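You operate a simulated robot arm through the tools that you are given. There is no shell and no other tool. Be economical: measure what you need, move in short steps, check, and stop when the job is done.

You run a simulated two-armed robot. Do the job below in one go: nothing can be reset, and whatever is moved stays where it is left.

## Task
Pick up the clear cup with one hand, pass it to the other hand and put it on the right end of the drum board. Set down upright: clear cup.

The check looks at the end state, three seconds after you hand in, the way a careful person would. Anything else that was tipped, shoved, dropped, spilled or broken makes it a failure.

## Robot
Two 7-joint arms with two-finger grippers on one trunk, on a base that drives. Base frame: it is fixed to the floor where the robot stands at the start and does not move with it; the origin is under the middle of the robot, x ahead of it, y to its left, z up; the surface under the hand at the start is at about z = 806. Readings come in mm, rad, newtons and seconds.
The left shoulder is at the start at [51, 175, 1177], the right one opposite. With the tool pointing down near the work surface each hand reaches from about 100 to 840 mm from the robot's upright axis, wherever it stands, measured 20 degrees to its own side. Places, roughly: right end of the drum board (15x40 cm) [720, 2640, 860]. Payload 2.94 kg a hand.
The tool frame of a hand sits at the grasp point between the pads (the TCP): z along the fingers, y along the line on which they close. The tips reach 30 mm beyond it. Largest opening 138 mm; the body of the gripper starts 109 mm behind the TCP.
Orientation is that of the tool frame in the base frame, as a unit quaternion [w, x, y, z]. With the fingers straight down and closing along the base's y, the tool's x points along the base's -x, its y along +y and its z along -z.

## Interface
- The arms move only by the tool servo_tool. It takes "left_rows", "right_rows" or both (then of equal length, played together; a hand with none holds still); each is a list of rows, each a list of 7 numbers: the gripper command, from -1 (shut) to 1 (fully open), values between in proportion, then the shift along the base's x, y, z in units of 25 mm (1.0 is 25 mm), then the turn, a rotation vector about the base's x, y, z in units of 6 degrees (1.0 is 6 degrees). In form: [[claw, x, y, z, rx, ry, rz], ...]. A call has 1 to 10 rows; each row shifts and turns the commanded pose from where the row before left it. A call with a number of a shift or a turn outside -1 to 1 is refused whole. Rows are played at 5 a second. More than 50 mm and 0.15 rad between two rows, or a gripper value outside its range, and nothing of the call is played. A pose out of reach is approached as far as the arm can. The call stops where the force on the tool passes 40 N (or 10 N more than at its start, if that is more) or the arm is blocked; 0.2 s more then pass. The fingers move at their own pace and stop on an object; they squeeze with about 20 N. The grip force told is the motor's: it shows also when the fingers shut on nothing. Time passes only in rows, and 0.2 s behind the last, so rows that do not move let the fingers close. It gives the time, the measured TCP pose, the force on the tool (base axes), the opening and the grip force at its end, in the units of the frame above (readings bear some noise), with the torque about the TCP (base axes, N m) and any sound that the robot's microphone picked up.
- Cameras (640 x 400 px; columns grow to the right, rows downward): "scene" is now at [117.8, -20.1, 1634.7]; the picture's right is [-0.23, -0.97, -0.00], its down [-0.81, 0.19, -0.55] and it looks along [0.53, -0.13, -0.84] (base axes); focal length 258 px, centre (320, 200). "left" rides on the left gripper at [71, -19, -146] in its tool frame; the picture's right is [0.26, 0.97, 0.00], its down [-0.85, 0.23, -0.48] and it looks along [-0.46, 0.12, 0.88] (tool axes); focal length 280 px, centre (320, 200). "right" rides on the right gripper at [71, 19, -146] in its tool frame; the picture's right is [-0.26, 0.96, 0.00], its down [-0.85, -0.23, -0.48] and it looks along [-0.46, -0.12, 0.88] (tool axes); focal length 280 px, centre (320, 200). There is no depth. A picture from a camera that has moved, and an enlarged one, comes with that camera's place and axes in the base frame and with its lens. The place of the scene camera against the robot may be out by one fixed shift of up to 12 mm in any direction.
- camera(camera): a new picture of that camera. The clock stands still meanwhile.
- lift_body(by): slides the trunk up (or, below 0, down) by that many mm; the arms and the scene camera ride with it, the base frame stays. It gives what a move gives, with no picture.
- drive_base(legs): drives the robot by 1 to 6 legs, each [ahead, turn to the left] in mm and rad, along the robot's own axes; the way and the turn of a leg run together, so that a leg with both is an arc; at most 1500 mm and 3.142 rad a leg. The arms and the cameras ride along, it lands a little off, and it stops where it bumps. It gives what a move gives.
- pan_tilt(pan, tilt): turns the head with the scene camera to pan (to the left, within 2.094 rad either way) and tilt (down, from -0.506 to 1.204), counted from straight ahead of the robot. It gives what a move gives.
- inspect(camera, box): a new picture of the part [left, top, right, bottom] of that camera's present view, enlarged. The clock stands still meanwhile.
- finish_job(): hands the job in; it is judged then, once.

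Work in short steps. Places have to be worked out from the pictures, the camera data and where the tool is seen: move nearer, look again, correct. Check each grasp and each placing, and mend what went wrong. You have 120 turns and 108 pictures in all, those below and enlarged ones among them. Open the grippers and draw the arms clear of the work before you hand the job in, unless the task says otherwise; then end with one line.

The tools are called after "Emit:" as a command line: name --argument value ..., lists and objects as JSON in quotes. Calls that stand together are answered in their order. servo_tool: Moves the arms, as the interface text tells. Its arguments: {"type":"object","properties":{"left_rows":{"type":"array"},"right_rows":{"type":"array"}},"required":[]} The other tools are called the same way: lift_body (by) slides the trunk up or down; drive_base (legs) drives the base; pan_tilt (pan, tilt) turns the head that bears the scene camera; camera (camera) takes a picture; inspect (camera, box) takes an enlarged picture of a part of a camera's view; finish_job () hands the job in.

At the start:

```text
clock: 0.0
left_tool_pos: [507.0, 58.9, 1008.8]
left_tcp_rot: [0.0, 0.0, 1.0, 0.0]
left_wrist_force: [0.4, -0.6, -0.2]
left_ft_torque: [0.0, 0.01, -0.02]
left_finger_gap: 137.9
left_grip_force: 0.0
right_tool_pos: [402.3, -315.0, 1065.8]
right_tcp_rot: [0.0, 0.0, 1.0, 0.0]
right_wrist_force: [-0.5, -0.8, -0.8]
right_ft_torque: [-0.01, -0.01, 0.02]
right_finger_gap: 137.9
right_grip_force: 0.0
trunk travel left (down, up): [-350.0, 384.0]
robot x, y, heading: [0.9, 1.3, 0.002]
head pan, tilt: [-0.234, 0.991]
```

scene: 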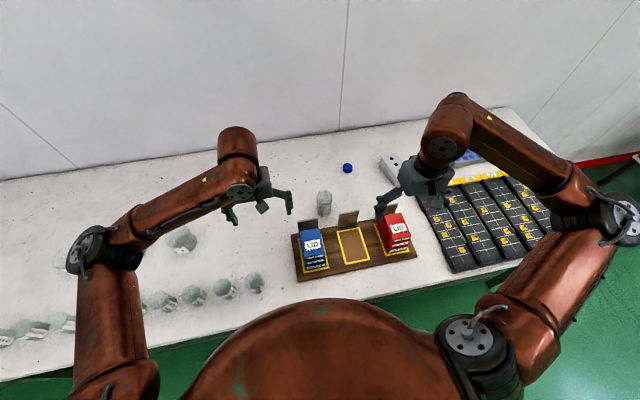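
right: 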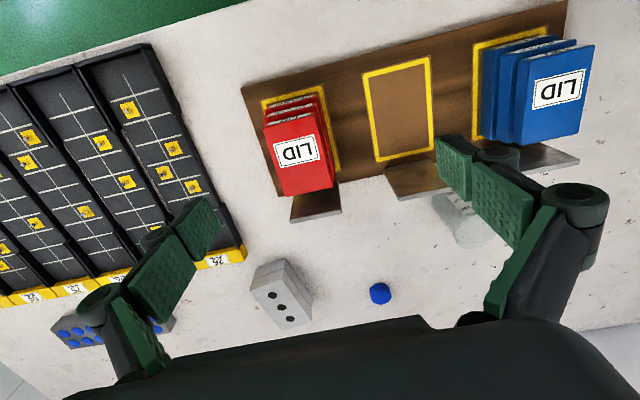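
left: 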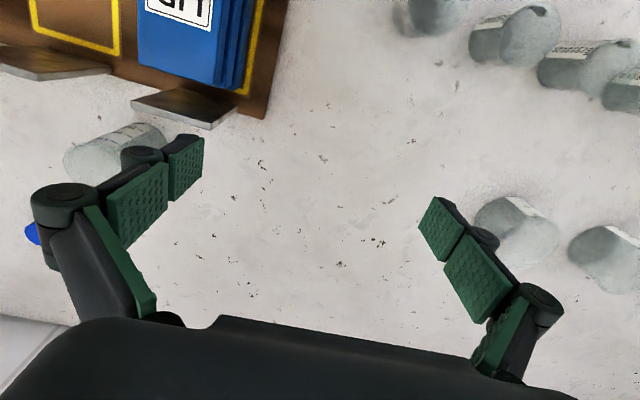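

The cup candidate is at scene (324,203), but other clear glassy objects stand at the left. I enlarge both areas.

Emit:
inspect --camera "scene" --box '[260, 150, 420, 250]'

Emit:
inspect --camera "scene" --box '[0, 200, 280, 375]'

Emit:
inspect --camera "left" --box '[0, 80, 240, 280]'

```text
4.00 times, centred on (340, 200) of scene
camera zoom: at [117.8, -20.1, 1634.7], right [-0.23, -0.97, 0.0], down [-0.81, 0.19, -0.55], along [0.53, -0.13, -0.84], focal length 1031 px, centre (240, 200)
```

zoom: 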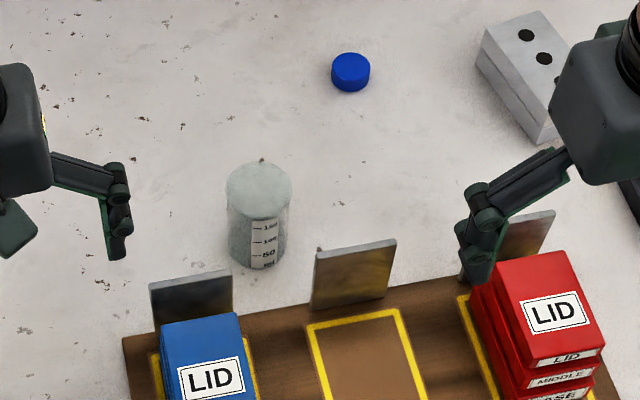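

```text
2.29 times, centred on (140, 288) of scene
camera zoom: at [117.8, -20.1, 1634.7], right [-0.23, -0.97, 0.0], down [-0.81, 0.19, -0.55], along [0.53, -0.13, -0.84], focal length 589 px, centre (731, 0)
```

zoom: 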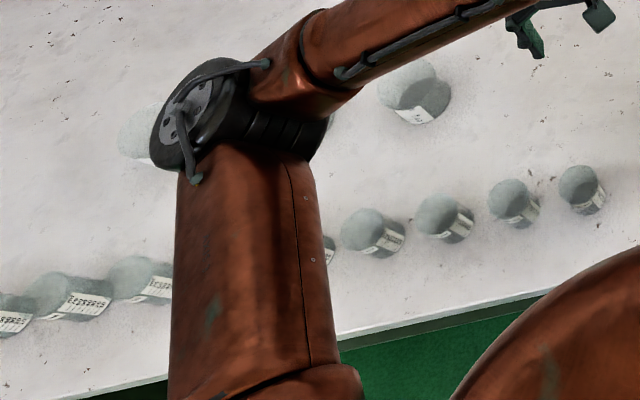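

```text
2.00 times, centred on (120, 180) of left
camera zoom: at [436.4, 38.4, 1153.8], right [-0.26, 0.97, 0.0], down [0.85, 0.23, 0.48], along [0.46, 0.12, -0.88], focal length 561 px, centre (720, 240)
```

zoom: 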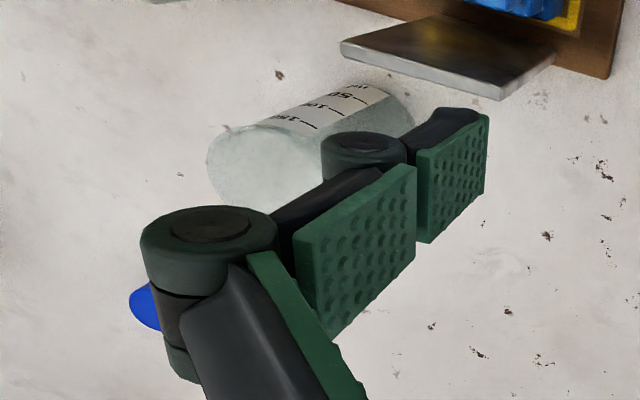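

The beaker-like graduated vessel stands behind the blue stack; jars with labels stand on the left. I look left along the way to survey other cups and the drum board.

Emit:
pan_tilt --pan 0.8 --tilt 0.75

Emit:
camera --camera "scene"

Emit:
pan_tilt --pan 1.3 --tilt 0.4

Emit:
camera --camera "scene"

```text
clock: 1.3
left_tool_pos: [506.5, 58.7, 1008.2]
left_tcp_rot: [0.0, -0.001, 1.0, 0.001]
left_wrist_force: [1.5, 0.0, 0.2]
left_ft_torque: [-0.02, 0.0, -0.01]
left_finger_gap: 138.0
left_grip_force: 0.1
right_tool_pos: [402.1, -315.9, 1064.6]
right_tcp_rot: [0.0, 0.0, 1.0, 0.0]
right_wrist_force: [-0.2, -0.3, 0.7]
right_ft_torque: [0.01, 0.04, 0.03]
right_finger_gap: 138.0
right_grip_force: 0.1
trunk travel left (down, up): [-350.0, 384.0]
robot x, y, heading: [-0.3, -0.6, -0.001]
head pan, tilt: [0.799, 0.75]
```

```text
101 pictures are left
camera scene: at [107.3, 55.5, 1653.1], right [0.72, -0.7, 0.0], down [-0.48, -0.49, -0.73], along [0.51, 0.52, -0.68], focal length 258 px, centre (320, 200)
```

scene: 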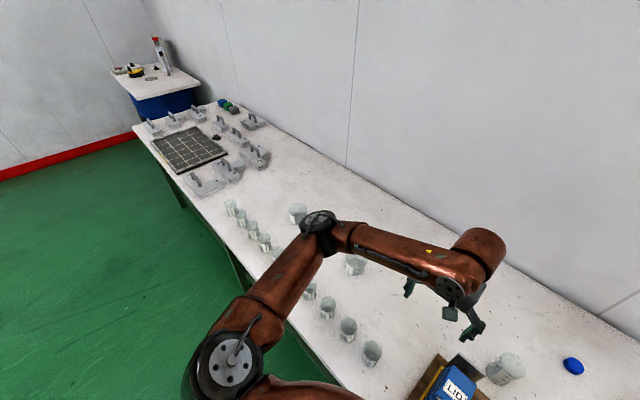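

```text
clock: 2.2
left_tool_pos: [506.0, 58.4, 1008.5]
left_tcp_rot: [0.001, 0.0, 1.0, 0.0]
left_wrist_force: [1.4, 0.0, 0.3]
left_ft_torque: [0.01, 0.01, -0.01]
left_finger_gap: 138.0
left_grip_force: 0.1
right_tool_pos: [401.7, -315.3, 1064.9]
right_tcp_rot: [0.001, 0.0, 1.0, 0.0]
right_wrist_force: [-0.8, 0.4, 0.0]
right_ft_torque: [-0.02, -0.01, 0.0]
right_finger_gap: 138.1
right_grip_force: 0.0
trunk travel left (down, up): [-350.0, 384.0]
robot x, y, heading: [-0.8, -3.5, 0.001]
head pan, tilt: [1.3, 0.4]
```

```text
100 pictures are left
camera scene: at [74.3, 85.4, 1684.2], right [0.96, -0.27, 0.0], down [-0.1, -0.38, -0.92], along [0.25, 0.89, -0.39], focal length 258 px, centre (320, 200)
```

scene: 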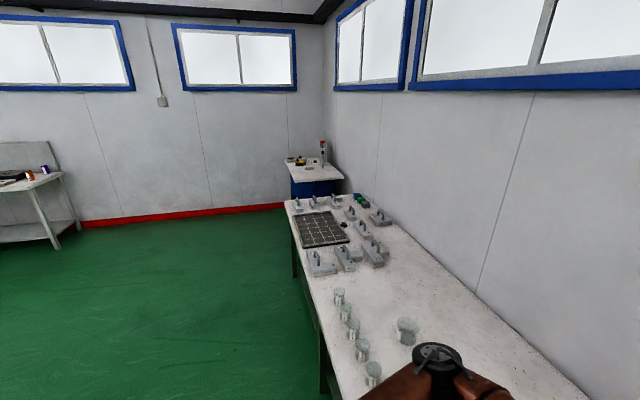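

The board should project near (313,174), on the small blue bench in the corner. I enlarge it and the jars.

Emit:
inspect --camera "scene" --box '[270, 130, 366, 190]'

Emit:
inspect --camera "scene" --box '[310, 280, 470, 380]'

Emit:
pan_tilt --pan -0.9 --tilt 0.6

Emit:
camera --camera "scene"

```text
6.67 times, centred on (318, 160) of scene
camera zoom: at [74.3, 85.4, 1684.2], right [0.96, -0.27, 0.0], down [-0.1, -0.38, -0.92], along [0.25, 0.89, -0.39], focal length 1718 px, centre (333, 467)
```

zoom: 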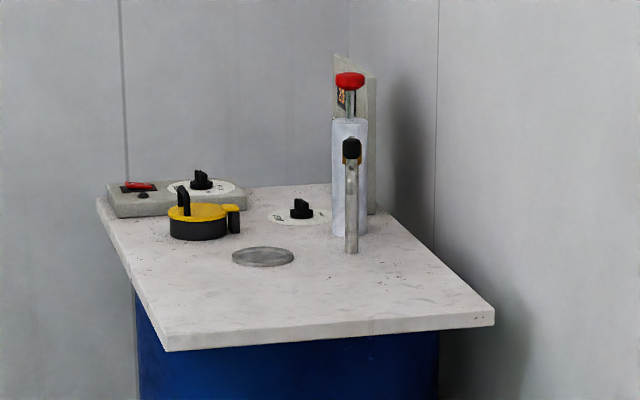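

```text
4.00 times, centred on (390, 330) of scene
camera zoom: at [74.3, 85.4, 1684.2], right [0.96, -0.27, 0.0], down [-0.1, -0.38, -0.92], along [0.25, 0.89, -0.39], focal length 1031 px, centre (40, -320)
```

zoom: 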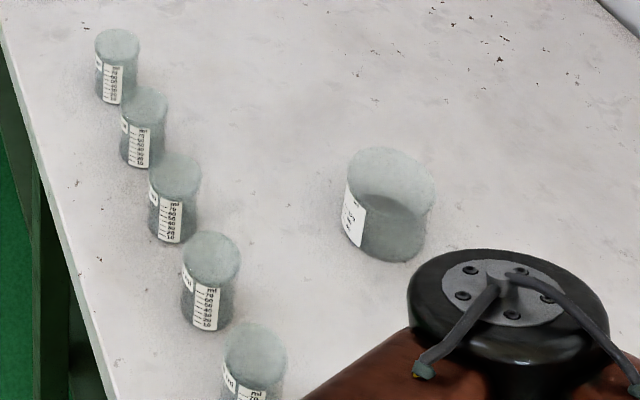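

```text
clock: 4.3
left_tool_pos: [507.6, 58.7, 1009.3]
left_tcp_rot: [0.0, 0.0, 1.0, 0.0]
left_wrist_force: [-0.2, -0.5, 0.0]
left_ft_torque: [-0.02, -0.01, -0.01]
left_finger_gap: 138.4
left_grip_force: 0.1
right_tool_pos: [402.9, -315.1, 1064.6]
right_tcp_rot: [0.0, 0.0, 1.0, 0.0]
right_wrist_force: [0.2, 0.7, 0.5]
right_ft_torque: [-0.01, 0.01, 0.01]
right_finger_gap: 138.0
right_grip_force: 0.0
trunk travel left (down, up): [-350.0, 384.0]
robot x, y, heading: [1.0, 0.3, 0.002]
head pan, tilt: [-0.901, 0.6]
```

```text
97 pictures are left
camera scene: at [104.4, -73.1, 1666.0], right [-0.78, -0.62, 0.0], down [-0.35, 0.44, -0.82], along [0.51, -0.65, -0.57], focal length 258 px, centre (320, 200)
```

scene: 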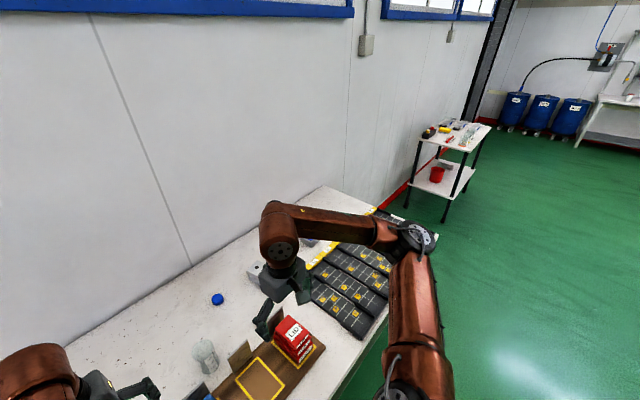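

The drum board is the white top on the blue drum; its right (near, -y) end is free. I need to identify the "clear cup" among the vessels, so I look at all of them closer.

Emit:
inspect --camera "scene" --box '[160, 310, 288, 390]'

Emit:
pan_tilt --pan 0.9 --tilt 0.8

Emit:
inspect --camera "scene" --box '[200, 180, 400, 305]'

Emit:
inspect --camera "scene" --box '[300, 220, 540, 370]'

```text
5.00 times, centred on (224, 350) of scene
camera zoom: at [104.4, -73.1, 1666.0], right [-0.78, -0.62, 0.0], down [-0.35, 0.44, -0.82], along [0.51, -0.65, -0.57], focal length 1289 px, centre (800, -550)
```

zoom: 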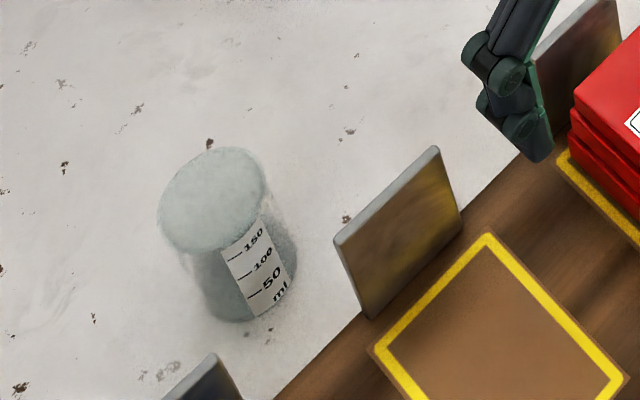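

```text
clock: 6.1
left_tool_pos: [506.9, 58.3, 1008.8]
left_tcp_rot: [-0.001, 0.0, 1.0, 0.0]
left_wrist_force: [0.6, -0.5, -0.1]
left_ft_torque: [0.01, 0.0, -0.03]
left_finger_gap: 137.9
left_grip_force: 0.1
right_tool_pos: [402.0, -315.3, 1065.4]
right_tcp_rot: [0.0, 0.0, 1.0, 0.0]
right_wrist_force: [0.3, -0.6, -0.3]
right_ft_torque: [0.01, 0.02, 0.0]
right_finger_gap: 137.9
right_grip_force: 0.1
trunk travel left (down, up): [-350.0, 384.0]
robot x, y, heading: [-2.1, 1.3, -0.001]
head pan, tilt: [0.901, 0.799]
```

```text
3.20 times, centred on (300, 242) of scene
camera zoom: at [99.6, 59.3, 1649.2], right [0.78, -0.62, 0.0], down [-0.45, -0.56, -0.7], along [0.43, 0.55, -0.72], focal length 825 px, centre (384, 64)
```

zoom: 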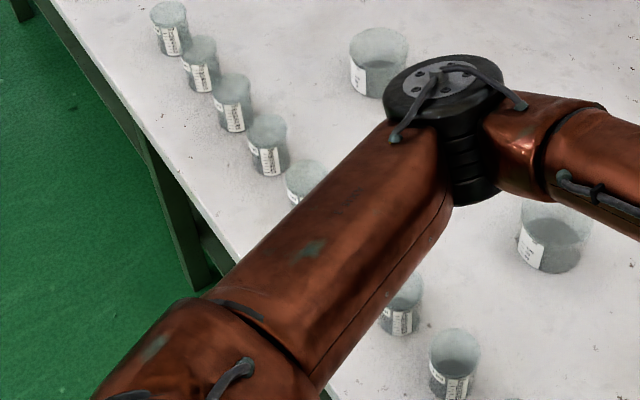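

```text
2.67 times, centred on (420, 295) of scene
camera zoom: at [99.6, 59.3, 1649.2], right [0.78, -0.62, 0.0], down [-0.45, -0.56, -0.7], along [0.43, 0.55, -0.72], focal length 687 px, centre (53, -53)
```

zoom: 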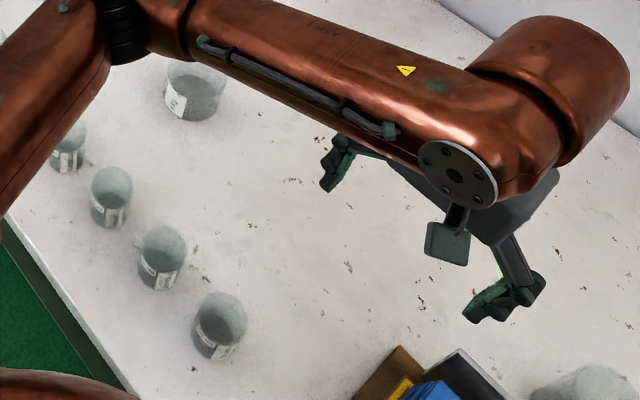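

The unique vessel is the graduated tumbler beside the blue stack; triangulating two views gives it at about (584,-150), roughly 100 mm tall and 57 mm wide. I draw the left hand aside and bring the right hand high above it to look closer.

Emit:
servo_tool --left_rows '[[1, -0.5, 0.8, 0.5, 0, 0, 0], [1, -0.5, 0.8, 0.5, 0, 0, 0], [1, -0.5, 0.8, 0.5, 0, 0, 0], [1, -0.5, 0.8, 0.5, 0, 0, 0], [1, 0, 0.5, 0, 0, 0, 0], [1, 0, 0, 0, 0, 0, 0], [1, 0, 0, 0, 0, 0, 0], [1, 0, 0, 0, 0, 0, 0]]' --right_rows '[[1, 0.5, 0.6, 0, 0, 0, 0], [1, 0.7, 0.6, 0, 0, 0, 0], [1, 0.7, 0.7, 0, 0, 0, 0], [1, 0.7, 0.7, 0, 0, 0, 0], [1, 0.7, 0.7, 0, 0, 0, 0], [1, 0.7, 0.7, 0, 0, 0, 0], [1, 0.7, 0.7, 0, 0, 0, 0], [1, 0.5, 0.7, 0, 0, 0, 0]]'

Emit:
camera --camera "right"

```text
clock: 7.9
left_tool_pos: [455.6, 151.9, 1058.0]
left_tcp_rot: [0.0, 0.0, 1.0, 0.001]
left_wrist_force: [-0.2, -0.6, -0.9]
left_ft_torque: [-0.05, 0.03, -0.02]
left_finger_gap: 138.3
left_grip_force: 0.1
right_tool_pos: [532.9, -179.8, 1065.6]
right_tcp_rot: [0.0, 0.001, 1.0, 0.0]
right_wrist_force: [0.1, 0.1, 0.1]
right_ft_torque: [-0.04, 0.02, 0.02]
right_finger_gap: 137.9
right_grip_force: 0.2
trunk travel left (down, up): [-350.0, 384.0]
robot x, y, heading: [-0.2, -0.9, 0.0]
head pan, tilt: [0.901, 0.799]
```

```text
93 pictures are left
camera right: at [462.4, -159.9, 1211.5], right [0.26, 0.96, 0.0], down [0.85, -0.23, 0.48], along [0.46, -0.13, -0.88], focal length 280 px, centre (320, 200)
```

right: 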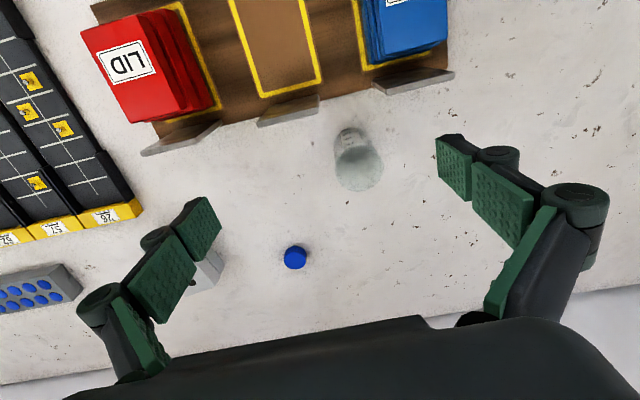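

The hand sits at (533,-180); the cup shows clearly. I zoom to judge its shape and contents.

Emit:
inspect --camera "right" --box '[300, 100, 420, 210]'

```text
3.64 times, centred on (360, 155) of right
camera zoom: at [462.4, -159.9, 1211.5], right [0.26, 0.96, 0.0], down [0.85, -0.23, 0.48], along [0.46, -0.13, -0.88], focal length 1020 px, centre (174, 364)
```

zoom: 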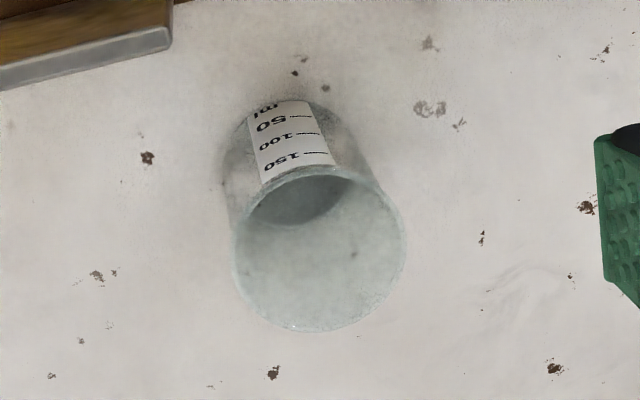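

The cup is open, empty and upright; the rim's centre works out to (594,-150). I move over it and down to z≈965, tips still above the rim.

Emit:
servo_tool --right_rows '[[1, 0.8, 0.4, 0, 0, 0, 0], [1, 0.84, 0.4, -0.4, 0, 0, 0], [1, 0.84, 0.4, -0.8, 0, 0, 0], [1, 0, 0, -1, 0, 0, 0], [1, 0, 0, -1, 0, 0, 0], [1, 0, 0, -0.8, 0, 0, 0]]'

Emit:
camera --camera "right"

```text
clock: 9.3
left_tool_pos: [455.5, 150.6, 1058.7]
left_tcp_rot: [0.0, -0.001, 1.0, 0.0]
left_wrist_force: [0.4, -0.4, -0.4]
left_ft_torque: [0.02, -0.02, 0.05]
left_finger_gap: 138.4
left_grip_force: 0.0
right_tool_pos: [594.8, -149.5, 965.0]
right_tcp_rot: [0.0, -0.001, 1.0, 0.0]
right_wrist_force: [-1.0, -0.5, -0.2]
right_ft_torque: [0.01, 0.03, 0.02]
right_finger_gap: 137.9
right_grip_force: 0.0
trunk travel left (down, up): [-350.0, 384.0]
robot x, y, heading: [0.5, -1.3, -0.003]
head pan, tilt: [0.901, 0.799]
```

```text
91 pictures are left
camera right: at [523.3, -130.4, 1110.9], right [0.26, 0.96, 0.0], down [0.85, -0.23, 0.48], along [0.46, -0.12, -0.88], focal length 280 px, centre (320, 200)
```

right: 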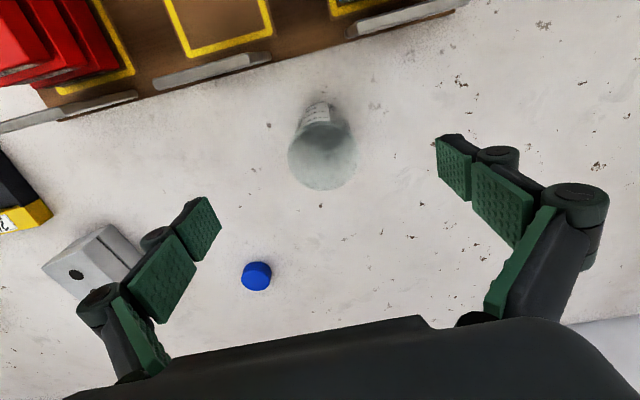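

The rim projects right under the TCP. I descend to z≈888 and close.

Emit:
servo_tool --right_rows '[[1, 0, 0, -0.8, 0, 0, 0], [1, 0, 0, -0.8, 0, 0, 0], [1, 0, 0, -0.8, 0, 0, 0], [1, 0, 0, -0.68, 0, 0, 0], [-1, 0, 0, 0, 0, 0, 0], [-1, 0, 0, 0, 0, 0, 0], [-1, 0, 0, 0, 0, 0, 0], [-1, 0, 0, 0, 0, 0, 0], [-1, 0, 0, 0, 0, 0, 0], [-1, 0, 0, 0, 0, 0, 0]]'

Emit:
camera --camera "right"

```text
clock: 11.5
left_tool_pos: [456.0, 151.9, 1058.8]
left_tcp_rot: [0.0, 0.0, 1.0, -0.001]
left_wrist_force: [0.3, -0.8, 0.1]
left_ft_torque: [-0.02, 0.02, 0.0]
left_finger_gap: 138.0
left_grip_force: 0.1
right_tool_pos: [593.1, -149.9, 887.9]
right_tcp_rot: [0.0, 0.0, 1.0, 0.0]
right_wrist_force: [0.0, 0.1, 1.1]
right_ft_torque: [0.03, -0.03, 0.0]
right_finger_gap: 56.7
right_grip_force: 20.1
trunk travel left (down, up): [-350.0, 384.0]
robot x, y, heading: [-2.1, -0.2, -0.0]
head pan, tilt: [0.901, 0.799]
```

```text
90 pictures are left
camera right: at [523.1, -130.5, 1034.2], right [0.26, 0.96, 0.0], down [0.85, -0.23, 0.48], along [0.46, -0.12, -0.88], focal length 280 px, centre (320, 200)
```

right: 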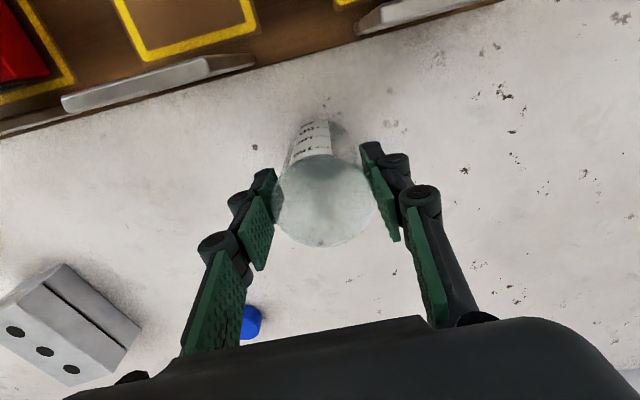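

Gripped (gap 56.7 mm, 20 N). I lift straight up 225 mm and meanwhile shift the left hand further left.

Emit:
servo_tool --left_rows '[[1, 0, 1, 0.5, 0, 0, 0], [1, 0, 1, 0.5, 0, 0, 0], [1, 0, 1, 0.5, 0, 0, 0], [1, 0, 1, 0.5, 0, 0, 0], [1, 0, 1, 0, 0, 0, 0], [1, 0, 0, 0, 0, 0, 0], [1, 0, 0, 0, 0, 0, 0], [1, 0, 0, 0, 0, 0, 0], [1, 0, 0, 0, 0, 0, 0]]' --right_rows '[[-1, 0, 0, 0.5, 0, 0, 0], [-1, 0, 0, 1, 0, 0, 0], [-1, 0, 0, 1, 0, 0, 0], [-1, 0, 0, 1, 0, 0, 0], [-1, 0, 0, 1, 0, 0, 0], [-1, 0, 0, 1, 0, 0, 0], [-1, 0, 0, 1, 0, 0, 0], [-1, 0, 0, 1, 0, 0, 0], [-1, 0, 0, 0.5, 0, 0, 0]]'

Emit:
camera --camera "right"

```text
clock: 13.5
left_tool_pos: [457.3, 275.5, 1108.3]
left_tcp_rot: [0.0, 0.0, 1.0, 0.0]
left_wrist_force: [-0.9, 0.2, -0.1]
left_ft_torque: [-0.02, 0.0, 0.02]
left_finger_gap: 138.1
left_grip_force: 0.1
right_tool_pos: [594.8, -149.8, 1087.0]
right_tcp_rot: [0.0, 0.0, 1.0, 0.0]
right_wrist_force: [0.1, 0.1, -1.8]
right_ft_torque: [-0.04, 0.02, -0.05]
right_finger_gap: 56.6
right_grip_force: 20.5
trunk travel left (down, up): [-350.0, 384.0]
robot x, y, heading: [0.4, 0.2, -0.002]
head pan, tilt: [0.901, 0.799]
```

```text
89 pictures are left
camera right: at [523.2, -130.0, 1234.3], right [0.26, 0.96, 0.0], down [0.85, -0.23, 0.48], along [0.46, -0.13, -0.88], focal length 280 px, centre (320, 200)
```

right: 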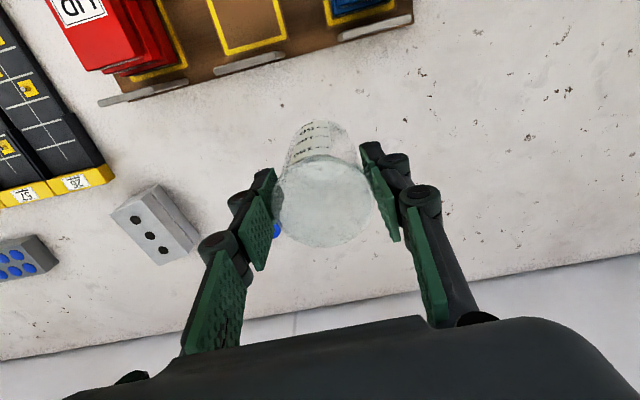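

The cup hangs firmly. Now I yaw the right hand +50° (so its fingers line up with the left's approach) while shifting to y≈-50, and yaw the left -40°.

Emit:
servo_tool --left_rows '[[1, 0, 0, 0, 0, 0, -0.74], [1, 0, 0, 0, 0, 0, -0.74], [1, 0, 0, 0, 0, 0, -0.74], [1, 0, 0, 0, 0, 0, -0.74], [1, 0, 0, 0, 0, 0, -0.74], [1, 0, 0, 0, 0, 0, -0.74], [1, 0, 0, 0, 0, 0, -0.74], [1, 0, 0, 0, 0, 0, -0.74], [1, 0, 0, 0, 0, 0, -0.75]]' --right_rows '[[-1, 0, 0.4, 0.1, 0, 0, 0.926], [-1, 0, 0.4, 0.1, 0, 0, 0.926], [-1, 0, 0.4, 0.1, 0, 0, 0.926], [-1, 0, 0.5, 0.1, 0, 0, 0.926], [-1, 0, 0.5, 0.1, 0, 0, 0.926], [-1, 0, 0.5, 0.1, 0, 0, 0.926], [-1, 0, 0.5, 0.1, 0, 0, 0.926], [-1, 0, 0.4, 0.1, 0, 0, 0.926], [-1, 0, 0.4, 0.1, 0, 0, 0.926]]'

```text
clock: 15.5
left_tool_pos: [457.4, 276.6, 1108.6]
left_tcp_rot: [-0.001, 0.343, 0.939, 0.0]
left_wrist_force: [0.2, -0.3, 0.0]
left_ft_torque: [0.01, 0.01, -0.01]
left_finger_gap: 137.9
left_grip_force: 0.1
right_tool_pos: [594.3, -54.7, 1109.6]
right_tcp_rot: [-0.001, -0.401, 0.916, 0.0]
right_wrist_force: [0.3, -0.5, -0.2]
right_ft_torque: [-0.01, 0.05, 0.03]
right_finger_gap: 56.8
right_grip_force: 19.8
right hand out of reach, approached as far as the arm can: row 9
trunk travel left (down, up): [-350.0, 384.0]
robot x, y, heading: [1.5, -0.3, -0.0]
head pan, tilt: [0.901, 0.799]
```

Both are turned (right 47°, left -40°). Now pitch the left tool up by 60° in place so it points 30° below horizontal.

Emit:
servo_tool --left_rows '[[1, 0, 0, -0.15, -0.643, -0.766, 0], [1, 0, 0, -0.15, -0.643, -0.766, 0], [1, 0, 0, -0.15, -0.643, -0.766, 0], [1, 0, 0, -0.15, -0.643, -0.766, 0], [1, 0, 0, -0.15, -0.643, -0.766, 0], [1, 0, 0, -0.15, -0.643, -0.766, 0], [1, 0, 0, -0.15, -0.643, -0.766, 0], [1, 0, 0, -0.15, -0.643, -0.766, 0], [1, 0, 0, -0.15, -0.643, -0.766, 0], [1, 0, 0, -0.15, -0.643, -0.766, 0]]'

```text
clock: 17.7
left_tool_pos: [484.0, 293.2, 1077.8]
left_tcp_rot: [0.426, 0.303, 0.838, -0.159]
left_wrist_force: [0.6, -0.3, -0.2]
left_ft_torque: [0.0, 0.0, 0.03]
left_finger_gap: 138.0
left_grip_force: 0.1
left hand out of reach, approached as far as the arm can: row 6, 7, 8, 9, 10
right_tool_pos: [592.7, -53.5, 1108.9]
right_tcp_rot: [0.0, -0.401, 0.916, -0.001]
right_wrist_force: [-0.1, -0.3, 0.4]
right_ft_torque: [-0.03, -0.01, 0.01]
right_finger_gap: 56.6
right_grip_force: 20.1
trunk travel left (down, up): [-350.0, 384.0]
robot x, y, heading: [2.0, 2.7, -0.002]
head pan, tilt: [0.901, 0.799]
```

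Left got to 54° pitch but is too near its shoulder. I shift both hands about 100 mm forward for room.

Emit:
servo_tool --left_rows '[[1, 0.8, 0, 0, 0, 0, 0], [1, 0.8, 0, 0, 0, 0, 0], [1, 0.8, 0, 0, 0, 0, 0], [1, 0.8, 0, 0, 0, 0, 0], [1, 0.8, 0, 0, 0, 0, 0], [1, 0.8, 0, 0, 0, 0, 0]]' --right_rows '[[-1, 0.8, 0, 0, 0, 0, 0], [-1, 0.8, 0, 0, 0, 0, 0], [-1, 0.8, 0, 0, 0, 0, 0], [-1, 0.8, 0, 0, 0, 0, 0], [-1, 0.8, 0, 0, 0, 0, 0], [-1, 0, 0, 0, 0, 0, 0]]'

```text
clock: 19.1
left_tool_pos: [606.2, 292.8, 1077.1]
left_tcp_rot: [0.424, 0.303, 0.839, -0.158]
left_wrist_force: [0.1, -0.1, 0.1]
left_ft_torque: [-0.01, 0.02, 0.01]
left_finger_gap: 137.8
left_grip_force: 0.1
right_tool_pos: [594.7, -55.6, 1109.3]
right_tcp_rot: [0.0, -0.4, 0.916, 0.0]
right_wrist_force: [-0.1, -0.4, 0.2]
right_ft_torque: [-0.01, 0.01, -0.04]
right_finger_gap: 56.9
right_grip_force: 20.3
right hand out of reach, approached as far as the arm can: row 1, 2, 3, 4, 5
trunk travel left (down, up): [-350.0, 384.0]
robot x, y, heading: [1.5, -2.4, -0.003]
head pan, tilt: [0.901, 0.799]
```

The right arm's wrist yaw seems to be its limit. I back the yaw off by ~10° and then move it forward.

Emit:
servo_tool --right_rows '[[-1, 0, 0, 0, 0, 0, -0.85], [-1, 0, 0, 0, 0, 0, -0.85], [-1, 0.8, 0, 0, 0, 0, 0], [-1, 0.8, 0, 0, 0, 0, 0], [-1, 0.8, 0, 0, 0, 0, 0], [-1, 0.8, 0, 0, 0, 0, 0]]'

Emit:
pan_tilt --pan 0.1 --tilt 0.8

Emit:
camera --camera "scene"

```text
clock: 20.5
left_tool_pos: [605.3, 292.4, 1077.0]
left_tcp_rot: [0.424, 0.302, 0.839, -0.158]
left_wrist_force: [0.0, 0.1, -0.6]
left_ft_torque: [0.03, -0.02, 0.01]
left_finger_gap: 138.1
left_grip_force: 0.1
right_tool_pos: [634.1, -54.5, 1109.3]
right_tcp_rot: [0.0, -0.34, 0.94, 0.0]
right_wrist_force: [-0.2, -0.2, -0.9]
right_ft_torque: [-0.02, 0.03, -0.01]
right_finger_gap: 56.9
right_grip_force: 19.4
right hand out of reach, approached as far as the arm can: row 5, 6
trunk travel left (down, up): [-350.0, 384.0]
robot x, y, heading: [2.3, 1.2, 0.004]
head pan, tilt: [0.901, 0.799]
```

```text
clock: 21.6
left_tool_pos: [605.1, 292.8, 1077.1]
left_tcp_rot: [0.424, 0.302, 0.839, -0.158]
left_wrist_force: [0.1, 0.0, 0.4]
left_ft_torque: [-0.01, 0.02, 0.0]
left_finger_gap: 138.0
left_grip_force: 0.0
right_tool_pos: [632.7, -55.8, 1109.9]
right_tcp_rot: [0.0, -0.341, 0.94, 0.0]
right_wrist_force: [-0.4, 0.0, -1.0]
right_ft_torque: [-0.01, -0.05, -0.01]
right_finger_gap: 56.9
right_grip_force: 20.2
trunk travel left (down, up): [-350.0, 384.0]
robot x, y, heading: [-0.0, -0.3, 0.006]
head pan, tilt: [0.099, 0.799]
```

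```text
88 pictures are left
camera scene: at [129.8, 5.0, 1649.1], right [0.1, -0.99, 0.0], down [-0.71, -0.07, -0.7], along [0.69, 0.07, -0.72], focal length 258 px, centre (320, 200)
```

scene: 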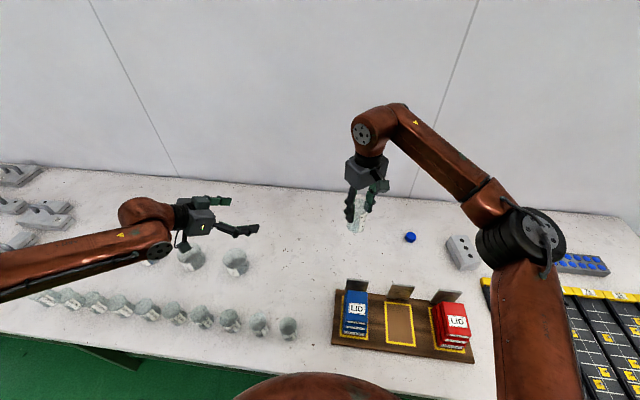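

Plenty of room. I move the left hand to a spot 150 mm behind the cup along its pointing line, (519,42,1072), adding 6° pitch.

Emit:
servo_tool --left_rows '[[1, -0.34, -1, 0, -0.064, -0.077, 0], [1, -0.34, -1, 0, -0.064, -0.077, 0], [1, -0.34, -1, 0, -0.064, -0.077, 0], [1, -0.34, -1, 0, -0.064, -0.077, 0], [1, -0.34, -1, 0, -0.064, -0.077, 0], [1, -0.34, -1, -0.04, -0.064, -0.077, 0], [1, -0.34, -1, -0.04, -0.064, -0.077, 0], [1, -0.34, -1, -0.04, -0.064, -0.077, 0], [1, -0.34, -1, -0.04, -0.064, -0.077, 0], [1, -0.34, -1, -0.04, -0.064, -0.077, 0]]'

Emit:
camera --camera "scene"

Emit:
camera --camera "left"

```text
clock: 23.8
left_tool_pos: [521.2, 42.4, 1073.0]
left_tcp_rot: [0.467, 0.294, 0.816, -0.173]
left_wrist_force: [0.9, -0.3, 0.1]
left_ft_torque: [0.01, -0.02, 0.01]
left_finger_gap: 137.7
left_grip_force: 0.1
right_tool_pos: [634.9, -55.6, 1108.8]
right_tcp_rot: [0.0, -0.34, 0.94, 0.001]
right_wrist_force: [0.6, -0.4, -0.1]
right_ft_torque: [-0.02, 0.01, 0.03]
right_finger_gap: 56.8
right_grip_force: 19.9
trunk travel left (down, up): [-350.0, 384.0]
robot x, y, heading: [-3.9, -3.8, -0.002]
head pan, tilt: [0.099, 0.799]
```

```text
87 pictures are left
camera scene: at [130.1, 3.4, 1649.1], right [0.1, -1.0, 0.0], down [-0.71, -0.07, -0.7], along [0.69, 0.07, -0.72], focal length 258 px, centre (320, 200)
```

scene: 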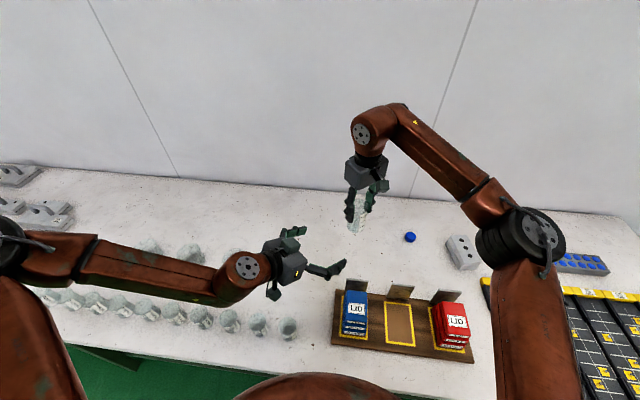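

```text
86 pictures are left
camera left: at [384.6, 129.5, 1083.9], right [0.52, 0.82, -0.23], down [0.17, 0.17, 0.97], along [0.84, -0.54, -0.05], focal length 280 px, centre (320, 200)
```

left: 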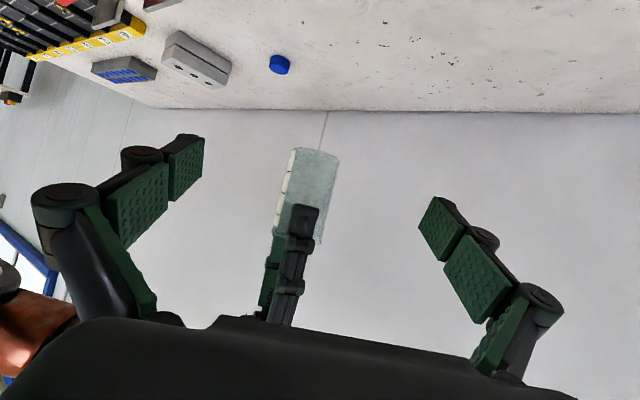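

The left view shows the cup centred between the open left fingers with the right finger above it (image is upside-down). I advance 150 mm level along the pointing line, in two halves.

Emit:
servo_tool --left_rows '[[1, 0.57, -0.49, -0.03, 0, 0, 0], [1, 0.57, -0.49, -0.03, 0, 0, 0], [1, 0.57, -0.49, -0.03, 0, 0, 0], [1, 0.57, -0.49, -0.03, 0, 0, 0], [1, 0.57, -0.49, -0.03, 0, 0, 0]]'

Emit:
camera --camera "left"

Emit:
inspect --camera "scene" --box '[240, 120, 440, 320]'

```text
clock: 25.0
left_tool_pos: [576.7, 20.8, 1087.1]
left_tcp_rot: [0.467, 0.294, 0.816, -0.173]
left_wrist_force: [0.3, -0.8, 0.5]
left_ft_torque: [0.01, 0.03, 0.0]
left_finger_gap: 138.0
left_grip_force: 0.1
left hand out of reach, approached as far as the arm can: row 3, 4, 5
right_tool_pos: [634.2, -54.3, 1109.1]
right_tcp_rot: [-0.001, -0.341, 0.94, 0.0]
right_wrist_force: [0.9, -0.1, 0.0]
right_ft_torque: [0.0, 0.0, -0.02]
right_finger_gap: 56.6
right_grip_force: 19.7
trunk travel left (down, up): [-350.0, 384.0]
robot x, y, heading: [4.5, -1.8, -0.003]
head pan, tilt: [0.099, 0.799]
```

```text
85 pictures are left
camera left: at [440.8, 109.6, 1098.6], right [0.52, 0.82, -0.23], down [0.16, 0.17, 0.97], along [0.84, -0.54, -0.05], focal length 280 px, centre (320, 200)
```

left: 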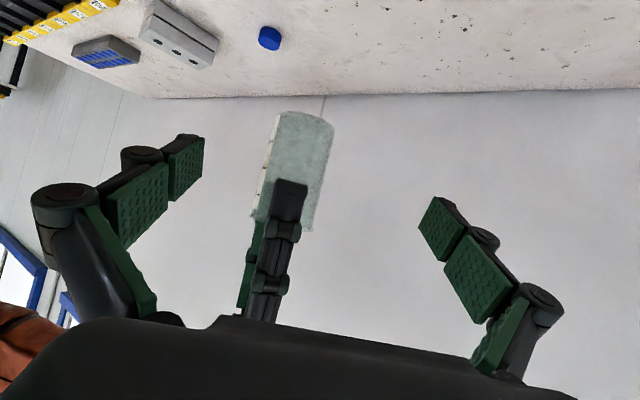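

```text
2.00 times, centred on (340, 220) of scene
camera zoom: at [129.8, 4.6, 1649.1], right [0.1, -1.0, 0.0], down [-0.71, -0.07, -0.7], along [0.69, 0.07, -0.72], focal length 516 px, centre (280, 160)
```

zoom: 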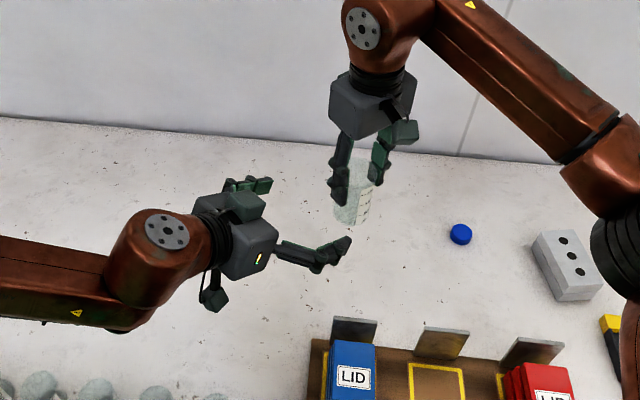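

The left wrist is at its limit, so I bring the cup to it instead: raise the right hand 15 mm, centre it, then move it 60 mm toward the left palm first.

Emit:
servo_tool --right_rows '[[-1, 0.26, 0.3, 0.3, 0, 0, 0], [-1, 0.26, 0.3, 0.3, 0, 0, 0], [-1, -0.47, 0.4, 0, 0, 0, 0], [-1, -0.47, 0.4, 0, 0, 0, 0], [-1, -0.47, 0.4, 0, 0, 0, 0], [-1, -0.47, 0.4, 0, 0, 0, 0]]'

Emit:
camera --camera "left"

```text
clock: 26.4
left_tool_pos: [576.0, 21.9, 1086.6]
left_tcp_rot: [0.467, 0.294, 0.816, -0.173]
left_wrist_force: [-0.8, -0.3, -0.2]
left_ft_torque: [0.01, 0.05, 0.01]
left_finger_gap: 137.9
left_grip_force: 0.2
right_tool_pos: [587.5, -14.7, 1109.4]
right_tcp_rot: [0.001, -0.341, 0.94, 0.0]
right_wrist_force: [-0.1, 0.4, -0.6]
right_ft_torque: [-0.03, -0.01, 0.02]
right_finger_gap: 56.7
right_grip_force: 20.3
right hand out of reach, approached as far as the arm can: row 1, 2
trunk travel left (down, up): [-350.0, 384.0]
robot x, y, heading: [4.0, 0.3, 0.005]
head pan, tilt: [0.099, 0.799]
```

```text
83 pictures are left
camera left: at [440.5, 109.8, 1098.6], right [0.52, 0.82, -0.23], down [0.17, 0.17, 0.97], along [0.84, -0.54, -0.05], focal length 280 px, centre (320, 200)
```

left: 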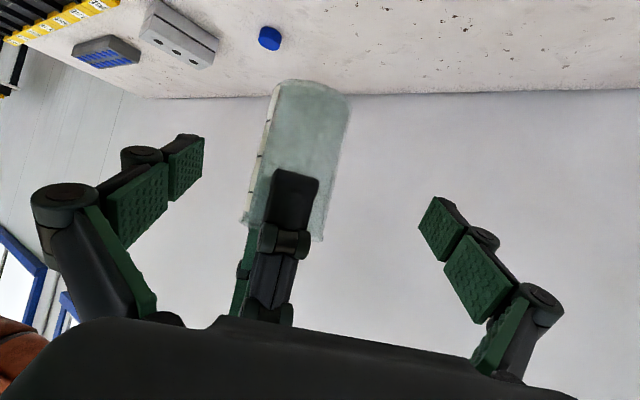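

Now the cup is 32 mm ahead and 20 mm off-centre. I shift the right hand by (-12,+37) and try +15 mm up.

Emit:
servo_tool --right_rows '[[-1, -0.12, 0.37, 0.15, 0, 0, 0], [-1, -0.12, 0.37, 0.15, 0, 0, 0], [-1, -0.12, 0.37, 0.15, 0, 0, 0], [-1, -0.12, 0.37, 0.15, 0, 0, 0]]'

Emit:
camera --camera "left"

Emit:
inspect --camera "scene" --box '[240, 120, 440, 320]'

```text
clock: 27.4
left_tool_pos: [577.0, 21.8, 1086.9]
left_tcp_rot: [0.467, 0.294, 0.816, -0.172]
left_wrist_force: [-0.2, 0.0, 0.4]
left_ft_torque: [-0.01, 0.01, -0.01]
left_finger_gap: 137.9
left_grip_force: 0.1
right_tool_pos: [574.7, 21.3, 1124.0]
right_tcp_rot: [0.0, -0.34, 0.94, 0.0]
right_wrist_force: [0.5, -0.3, -0.5]
right_ft_torque: [-0.02, -0.02, 0.02]
right_finger_gap: 56.6
right_grip_force: 19.9
trunk travel left (down, up): [-350.0, 384.0]
robot x, y, heading: [2.2, -0.4, 0.001]
head pan, tilt: [0.099, 0.799]
```

```text
82 pictures are left
camera left: at [440.5, 109.9, 1098.6], right [0.52, 0.82, -0.23], down [0.17, 0.17, 0.97], along [0.84, -0.54, -0.05], focal length 280 px, centre (320, 200)
```

left: 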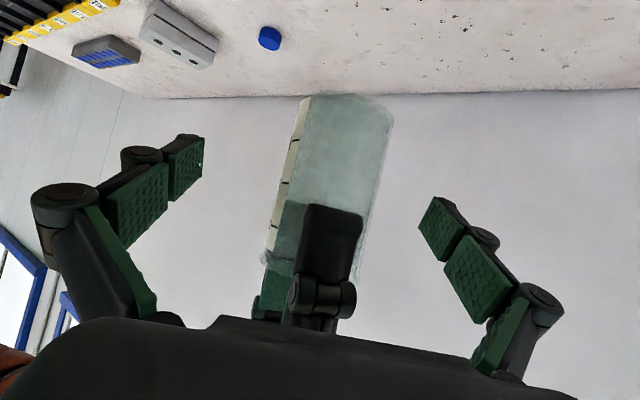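

```text
2.00 times, centred on (340, 220) of scene
camera zoom: at [129.7, 5.1, 1649.2], right [0.1, -1.0, 0.0], down [-0.71, -0.07, -0.7], along [0.69, 0.07, -0.72], focal length 516 px, centre (280, 160)
```

zoom: 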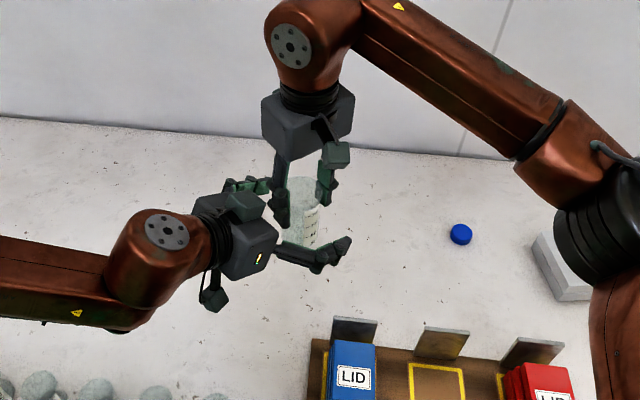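

The cup sits between the left pads at about mid-height, ~4 mm off-centre toward the left finger. I nudge it by (-3,-3) and close the left hand.

Emit:
servo_tool --left_rows '[[1, 0, 0, 0, 0, 0, 0], [0.2, 0, 0, 0, 0, 0, 0], [-0.1, 0, 0, 0, 0, 0, 0], [-1, 0, 0, 0, 0, 0, 0], [-1, 0, 0, 0, 0, 0, 0], [-1, 0, 0, 0, 0, 0, 0], [-1, 0, 0, 0, 0, 0, 0], [-1, 0, 0, 0, 0, 0, 0]]' --right_rows '[[-1, -0.1, -0.12, 0, 0, 0, 0], [-1, 0, 0, 0, 0, 0, 0], [-1, 0, 0, 0, 0, 0, 0], [-1, 0, 0, 0, 0, 0, 0], [-1, 0, 0, 0, 0, 0, 0], [-1, 0, 0, 0, 0, 0, 0], [-1, 0, 0, 0, 0, 0, 0], [-1, 0, 0, 0, 0, 0, 0]]'

Emit:
camera --camera "left"

```text
clock: 29.2
left_tool_pos: [576.8, 22.4, 1085.6]
left_tcp_rot: [0.467, 0.294, 0.816, -0.173]
left_wrist_force: [1.3, 2.3, 0.5]
left_ft_torque: [0.3, -0.34, 0.2]
left_finger_gap: 54.3
left_grip_force: 20.0
right_tool_pos: [572.3, 17.3, 1124.3]
right_tcp_rot: [-0.001, -0.341, 0.94, 0.0]
right_wrist_force: [-1.3, -3.0, 0.5]
right_ft_torque: [-0.41, 0.39, -0.21]
right_finger_gap: 56.8
right_grip_force: 19.9
trunk travel left (down, up): [-350.0, 384.0]
robot x, y, heading: [-0.3, -0.1, 0.001]
head pan, tilt: [0.099, 0.799]
```

```text
80 pictures are left
camera left: at [440.9, 109.9, 1098.5], right [0.52, 0.82, -0.23], down [0.16, 0.17, 0.97], along [0.84, -0.54, -0.05], focal length 280 px, centre (320, 200)
```

left: 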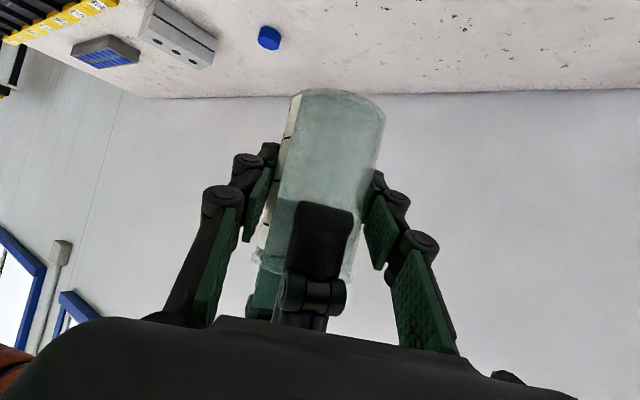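

Both hands hold it (left gap 54 mm, 20 N, light forces). I open the right only slightly and then raise it straight up.

Emit:
servo_tool --right_rows '[[0.05, 0, 0, 0, 0, 0, 0], [0.05, 0, 0, 0, 0, 0, 0], [0.05, 0, 0, 0, 0, 0, 0], [0.05, 0, 0, 0.4, 0, 0, 0], [0.05, 0, 0, 0.8, 0, 0, 0], [0.05, 0, 0, 1, 0, 0, 0], [0.05, 0, 0, 1, 0, 0, 0], [0.05, 0, 0, 1, 0, 0, 0]]'

Emit:
camera --camera "left"

Emit:
camera --camera "scene"

```text
clock: 31.0
left_tool_pos: [576.2, 21.4, 1088.0]
left_tcp_rot: [0.468, 0.294, 0.815, -0.173]
left_wrist_force: [-0.4, 0.0, -0.1]
left_ft_torque: [-0.01, -0.01, 0.03]
left_finger_gap: 54.4
left_grip_force: 19.8
right_tool_pos: [572.5, 19.0, 1230.6]
right_tcp_rot: [0.0, -0.341, 0.94, 0.0]
right_wrist_force: [-1.2, 0.9, -0.4]
right_ft_torque: [0.03, -0.02, -0.03]
right_finger_gap: 72.7
right_grip_force: 0.0
trunk travel left (down, up): [-350.0, 384.0]
robot x, y, heading: [0.5, -0.1, 0.001]
head pan, tilt: [0.099, 0.799]
```

```text
79 pictures are left
camera left: at [440.1, 109.9, 1098.8], right [0.52, 0.82, -0.23], down [0.16, 0.17, 0.97], along [0.84, -0.54, -0.05], focal length 280 px, centre (320, 200)
```

left: 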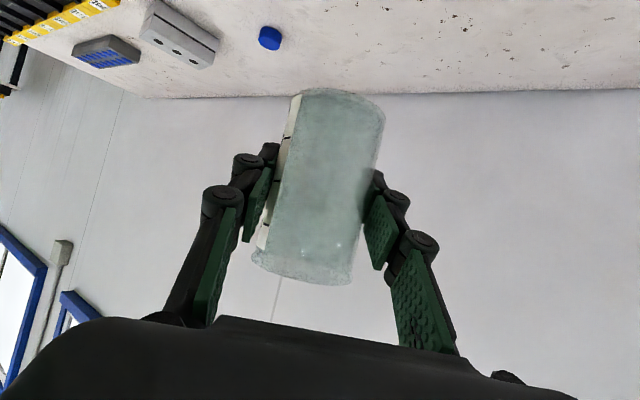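

```text
78 pictures are left
camera scene: at [129.1, 5.1, 1649.2], right [0.1, -1.0, 0.0], down [-0.71, -0.07, -0.7], along [0.69, 0.07, -0.72], focal length 258 px, centre (320, 200)
```

scene: 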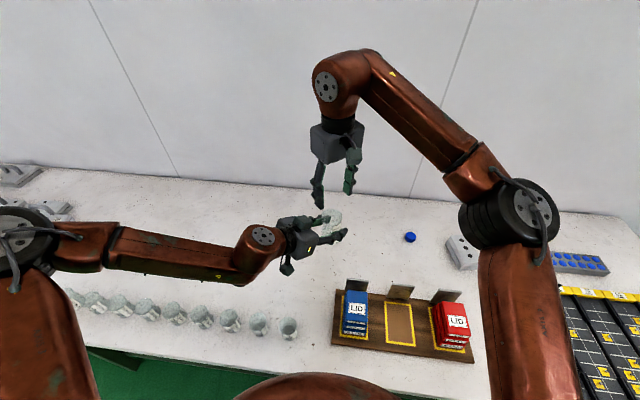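

The left hand holds the cup alone, upright. I lift the right a little more, swing it out right and unwind its yaw.

Emit:
servo_tool --right_rows '[[0.05, 0, 0, 1, 0, 0, 0], [0.05, 0, -0.5, 1, 0, 0, 0], [0.05, 0, -1, 0, 0, 0, -0.8], [0.05, 0, -1, 0, 0, 0, -0.8], [0.05, 0, -1, 0, 0, 0, -0.8], [0.05, -0.6, -1, 0, 0, 0, -0.8], [0.05, -0.9, -1, -0.5, 0, 0, -0.8], [0.05, -1, -1, -0.8, 0, 0, -0.8], [0.05, -1, -1, -1, 0, 0, -0.8], [0.05, -1, -1, -1, 0, 0, -0.8]]'

Emit:
servo_tool --right_rows '[[0.05, -0.8, -1, -0.8, 0, 0, 0], [0.05, -0.8, -1, -0.8, 0, 0, 0], [0.05, -0.5, -1, -0.8, 0, 0, 0], [0.05, 0, -1, -0.3, 0, 0, 0]]'

Emit:
pan_tilt --pan 2.0 --tilt 0.5

Emit:
camera --camera "scene"

```text
clock: 33.2
left_tool_pos: [575.7, 19.2, 1088.2]
left_tcp_rot: [0.467, 0.294, 0.816, -0.172]
left_wrist_force: [0.0, -0.1, 0.3]
left_ft_torque: [0.05, -0.01, 0.03]
left_finger_gap: 54.2
left_grip_force: 19.6
right_tool_pos: [459.7, -195.6, 1198.0]
right_tcp_rot: [0.0, -0.011, 1.0, 0.0]
right_wrist_force: [-0.2, -1.1, -0.1]
right_ft_torque: [0.02, -0.01, 0.04]
right_finger_gap: 72.5
right_grip_force: 0.1
trunk travel left (down, up): [-350.0, 384.0]
robot x, y, heading: [-0.6, 2.1, 0.002]
head pan, tilt: [0.099, 0.799]
```

```text
clock: 34.2
left_tool_pos: [576.4, 20.0, 1085.9]
left_tcp_rot: [0.467, 0.294, 0.816, -0.173]
left_wrist_force: [0.6, 0.6, 1.0]
left_ft_torque: [0.0, 0.02, -0.01]
left_finger_gap: 54.3
left_grip_force: 20.0
right_tool_pos: [407.5, -295.4, 1129.0]
right_tcp_rot: [0.001, -0.012, 1.0, 0.0]
right_wrist_force: [-0.2, -0.1, 0.5]
right_ft_torque: [0.05, 0.01, -0.02]
right_finger_gap: 72.4
right_grip_force: 0.0
trunk travel left (down, up): [-350.0, 384.0]
robot x, y, heading: [-1.1, -1.7, -0.001]
head pan, tilt: [0.099, 0.799]
```

```text
clock: 36.1
left_tool_pos: [575.0, 21.7, 1086.8]
left_tcp_rot: [0.466, 0.294, 0.816, -0.172]
left_wrist_force: [0.4, -0.3, 0.5]
left_ft_torque: [0.0, -0.02, -0.04]
left_finger_gap: 54.1
left_grip_force: 19.9
right_tool_pos: [407.0, -294.1, 1129.6]
right_tcp_rot: [0.0, -0.012, 1.0, 0.0]
right_wrist_force: [-0.8, 0.3, 0.4]
right_ft_torque: [0.0, -0.01, 0.01]
right_finger_gap: 72.3
right_grip_force: 0.0
trunk travel left (down, up): [-350.0, 384.0]
robot x, y, heading: [0.1, 0.4, -0.0]
head pan, tilt: [2.0, 0.499]
```

```text
77 pictures are left
camera scene: at [11.6, 79.1, 1675.1], right [0.91, 0.42, 0.0], down [0.2, -0.44, -0.88], along [-0.37, 0.8, -0.48], focal length 258 px, centre (320, 200)
```

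scene: 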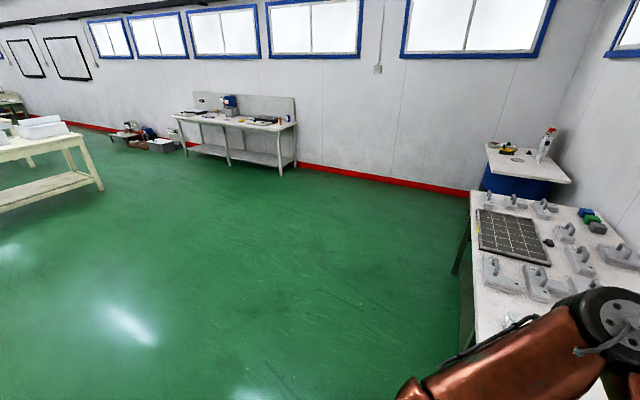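

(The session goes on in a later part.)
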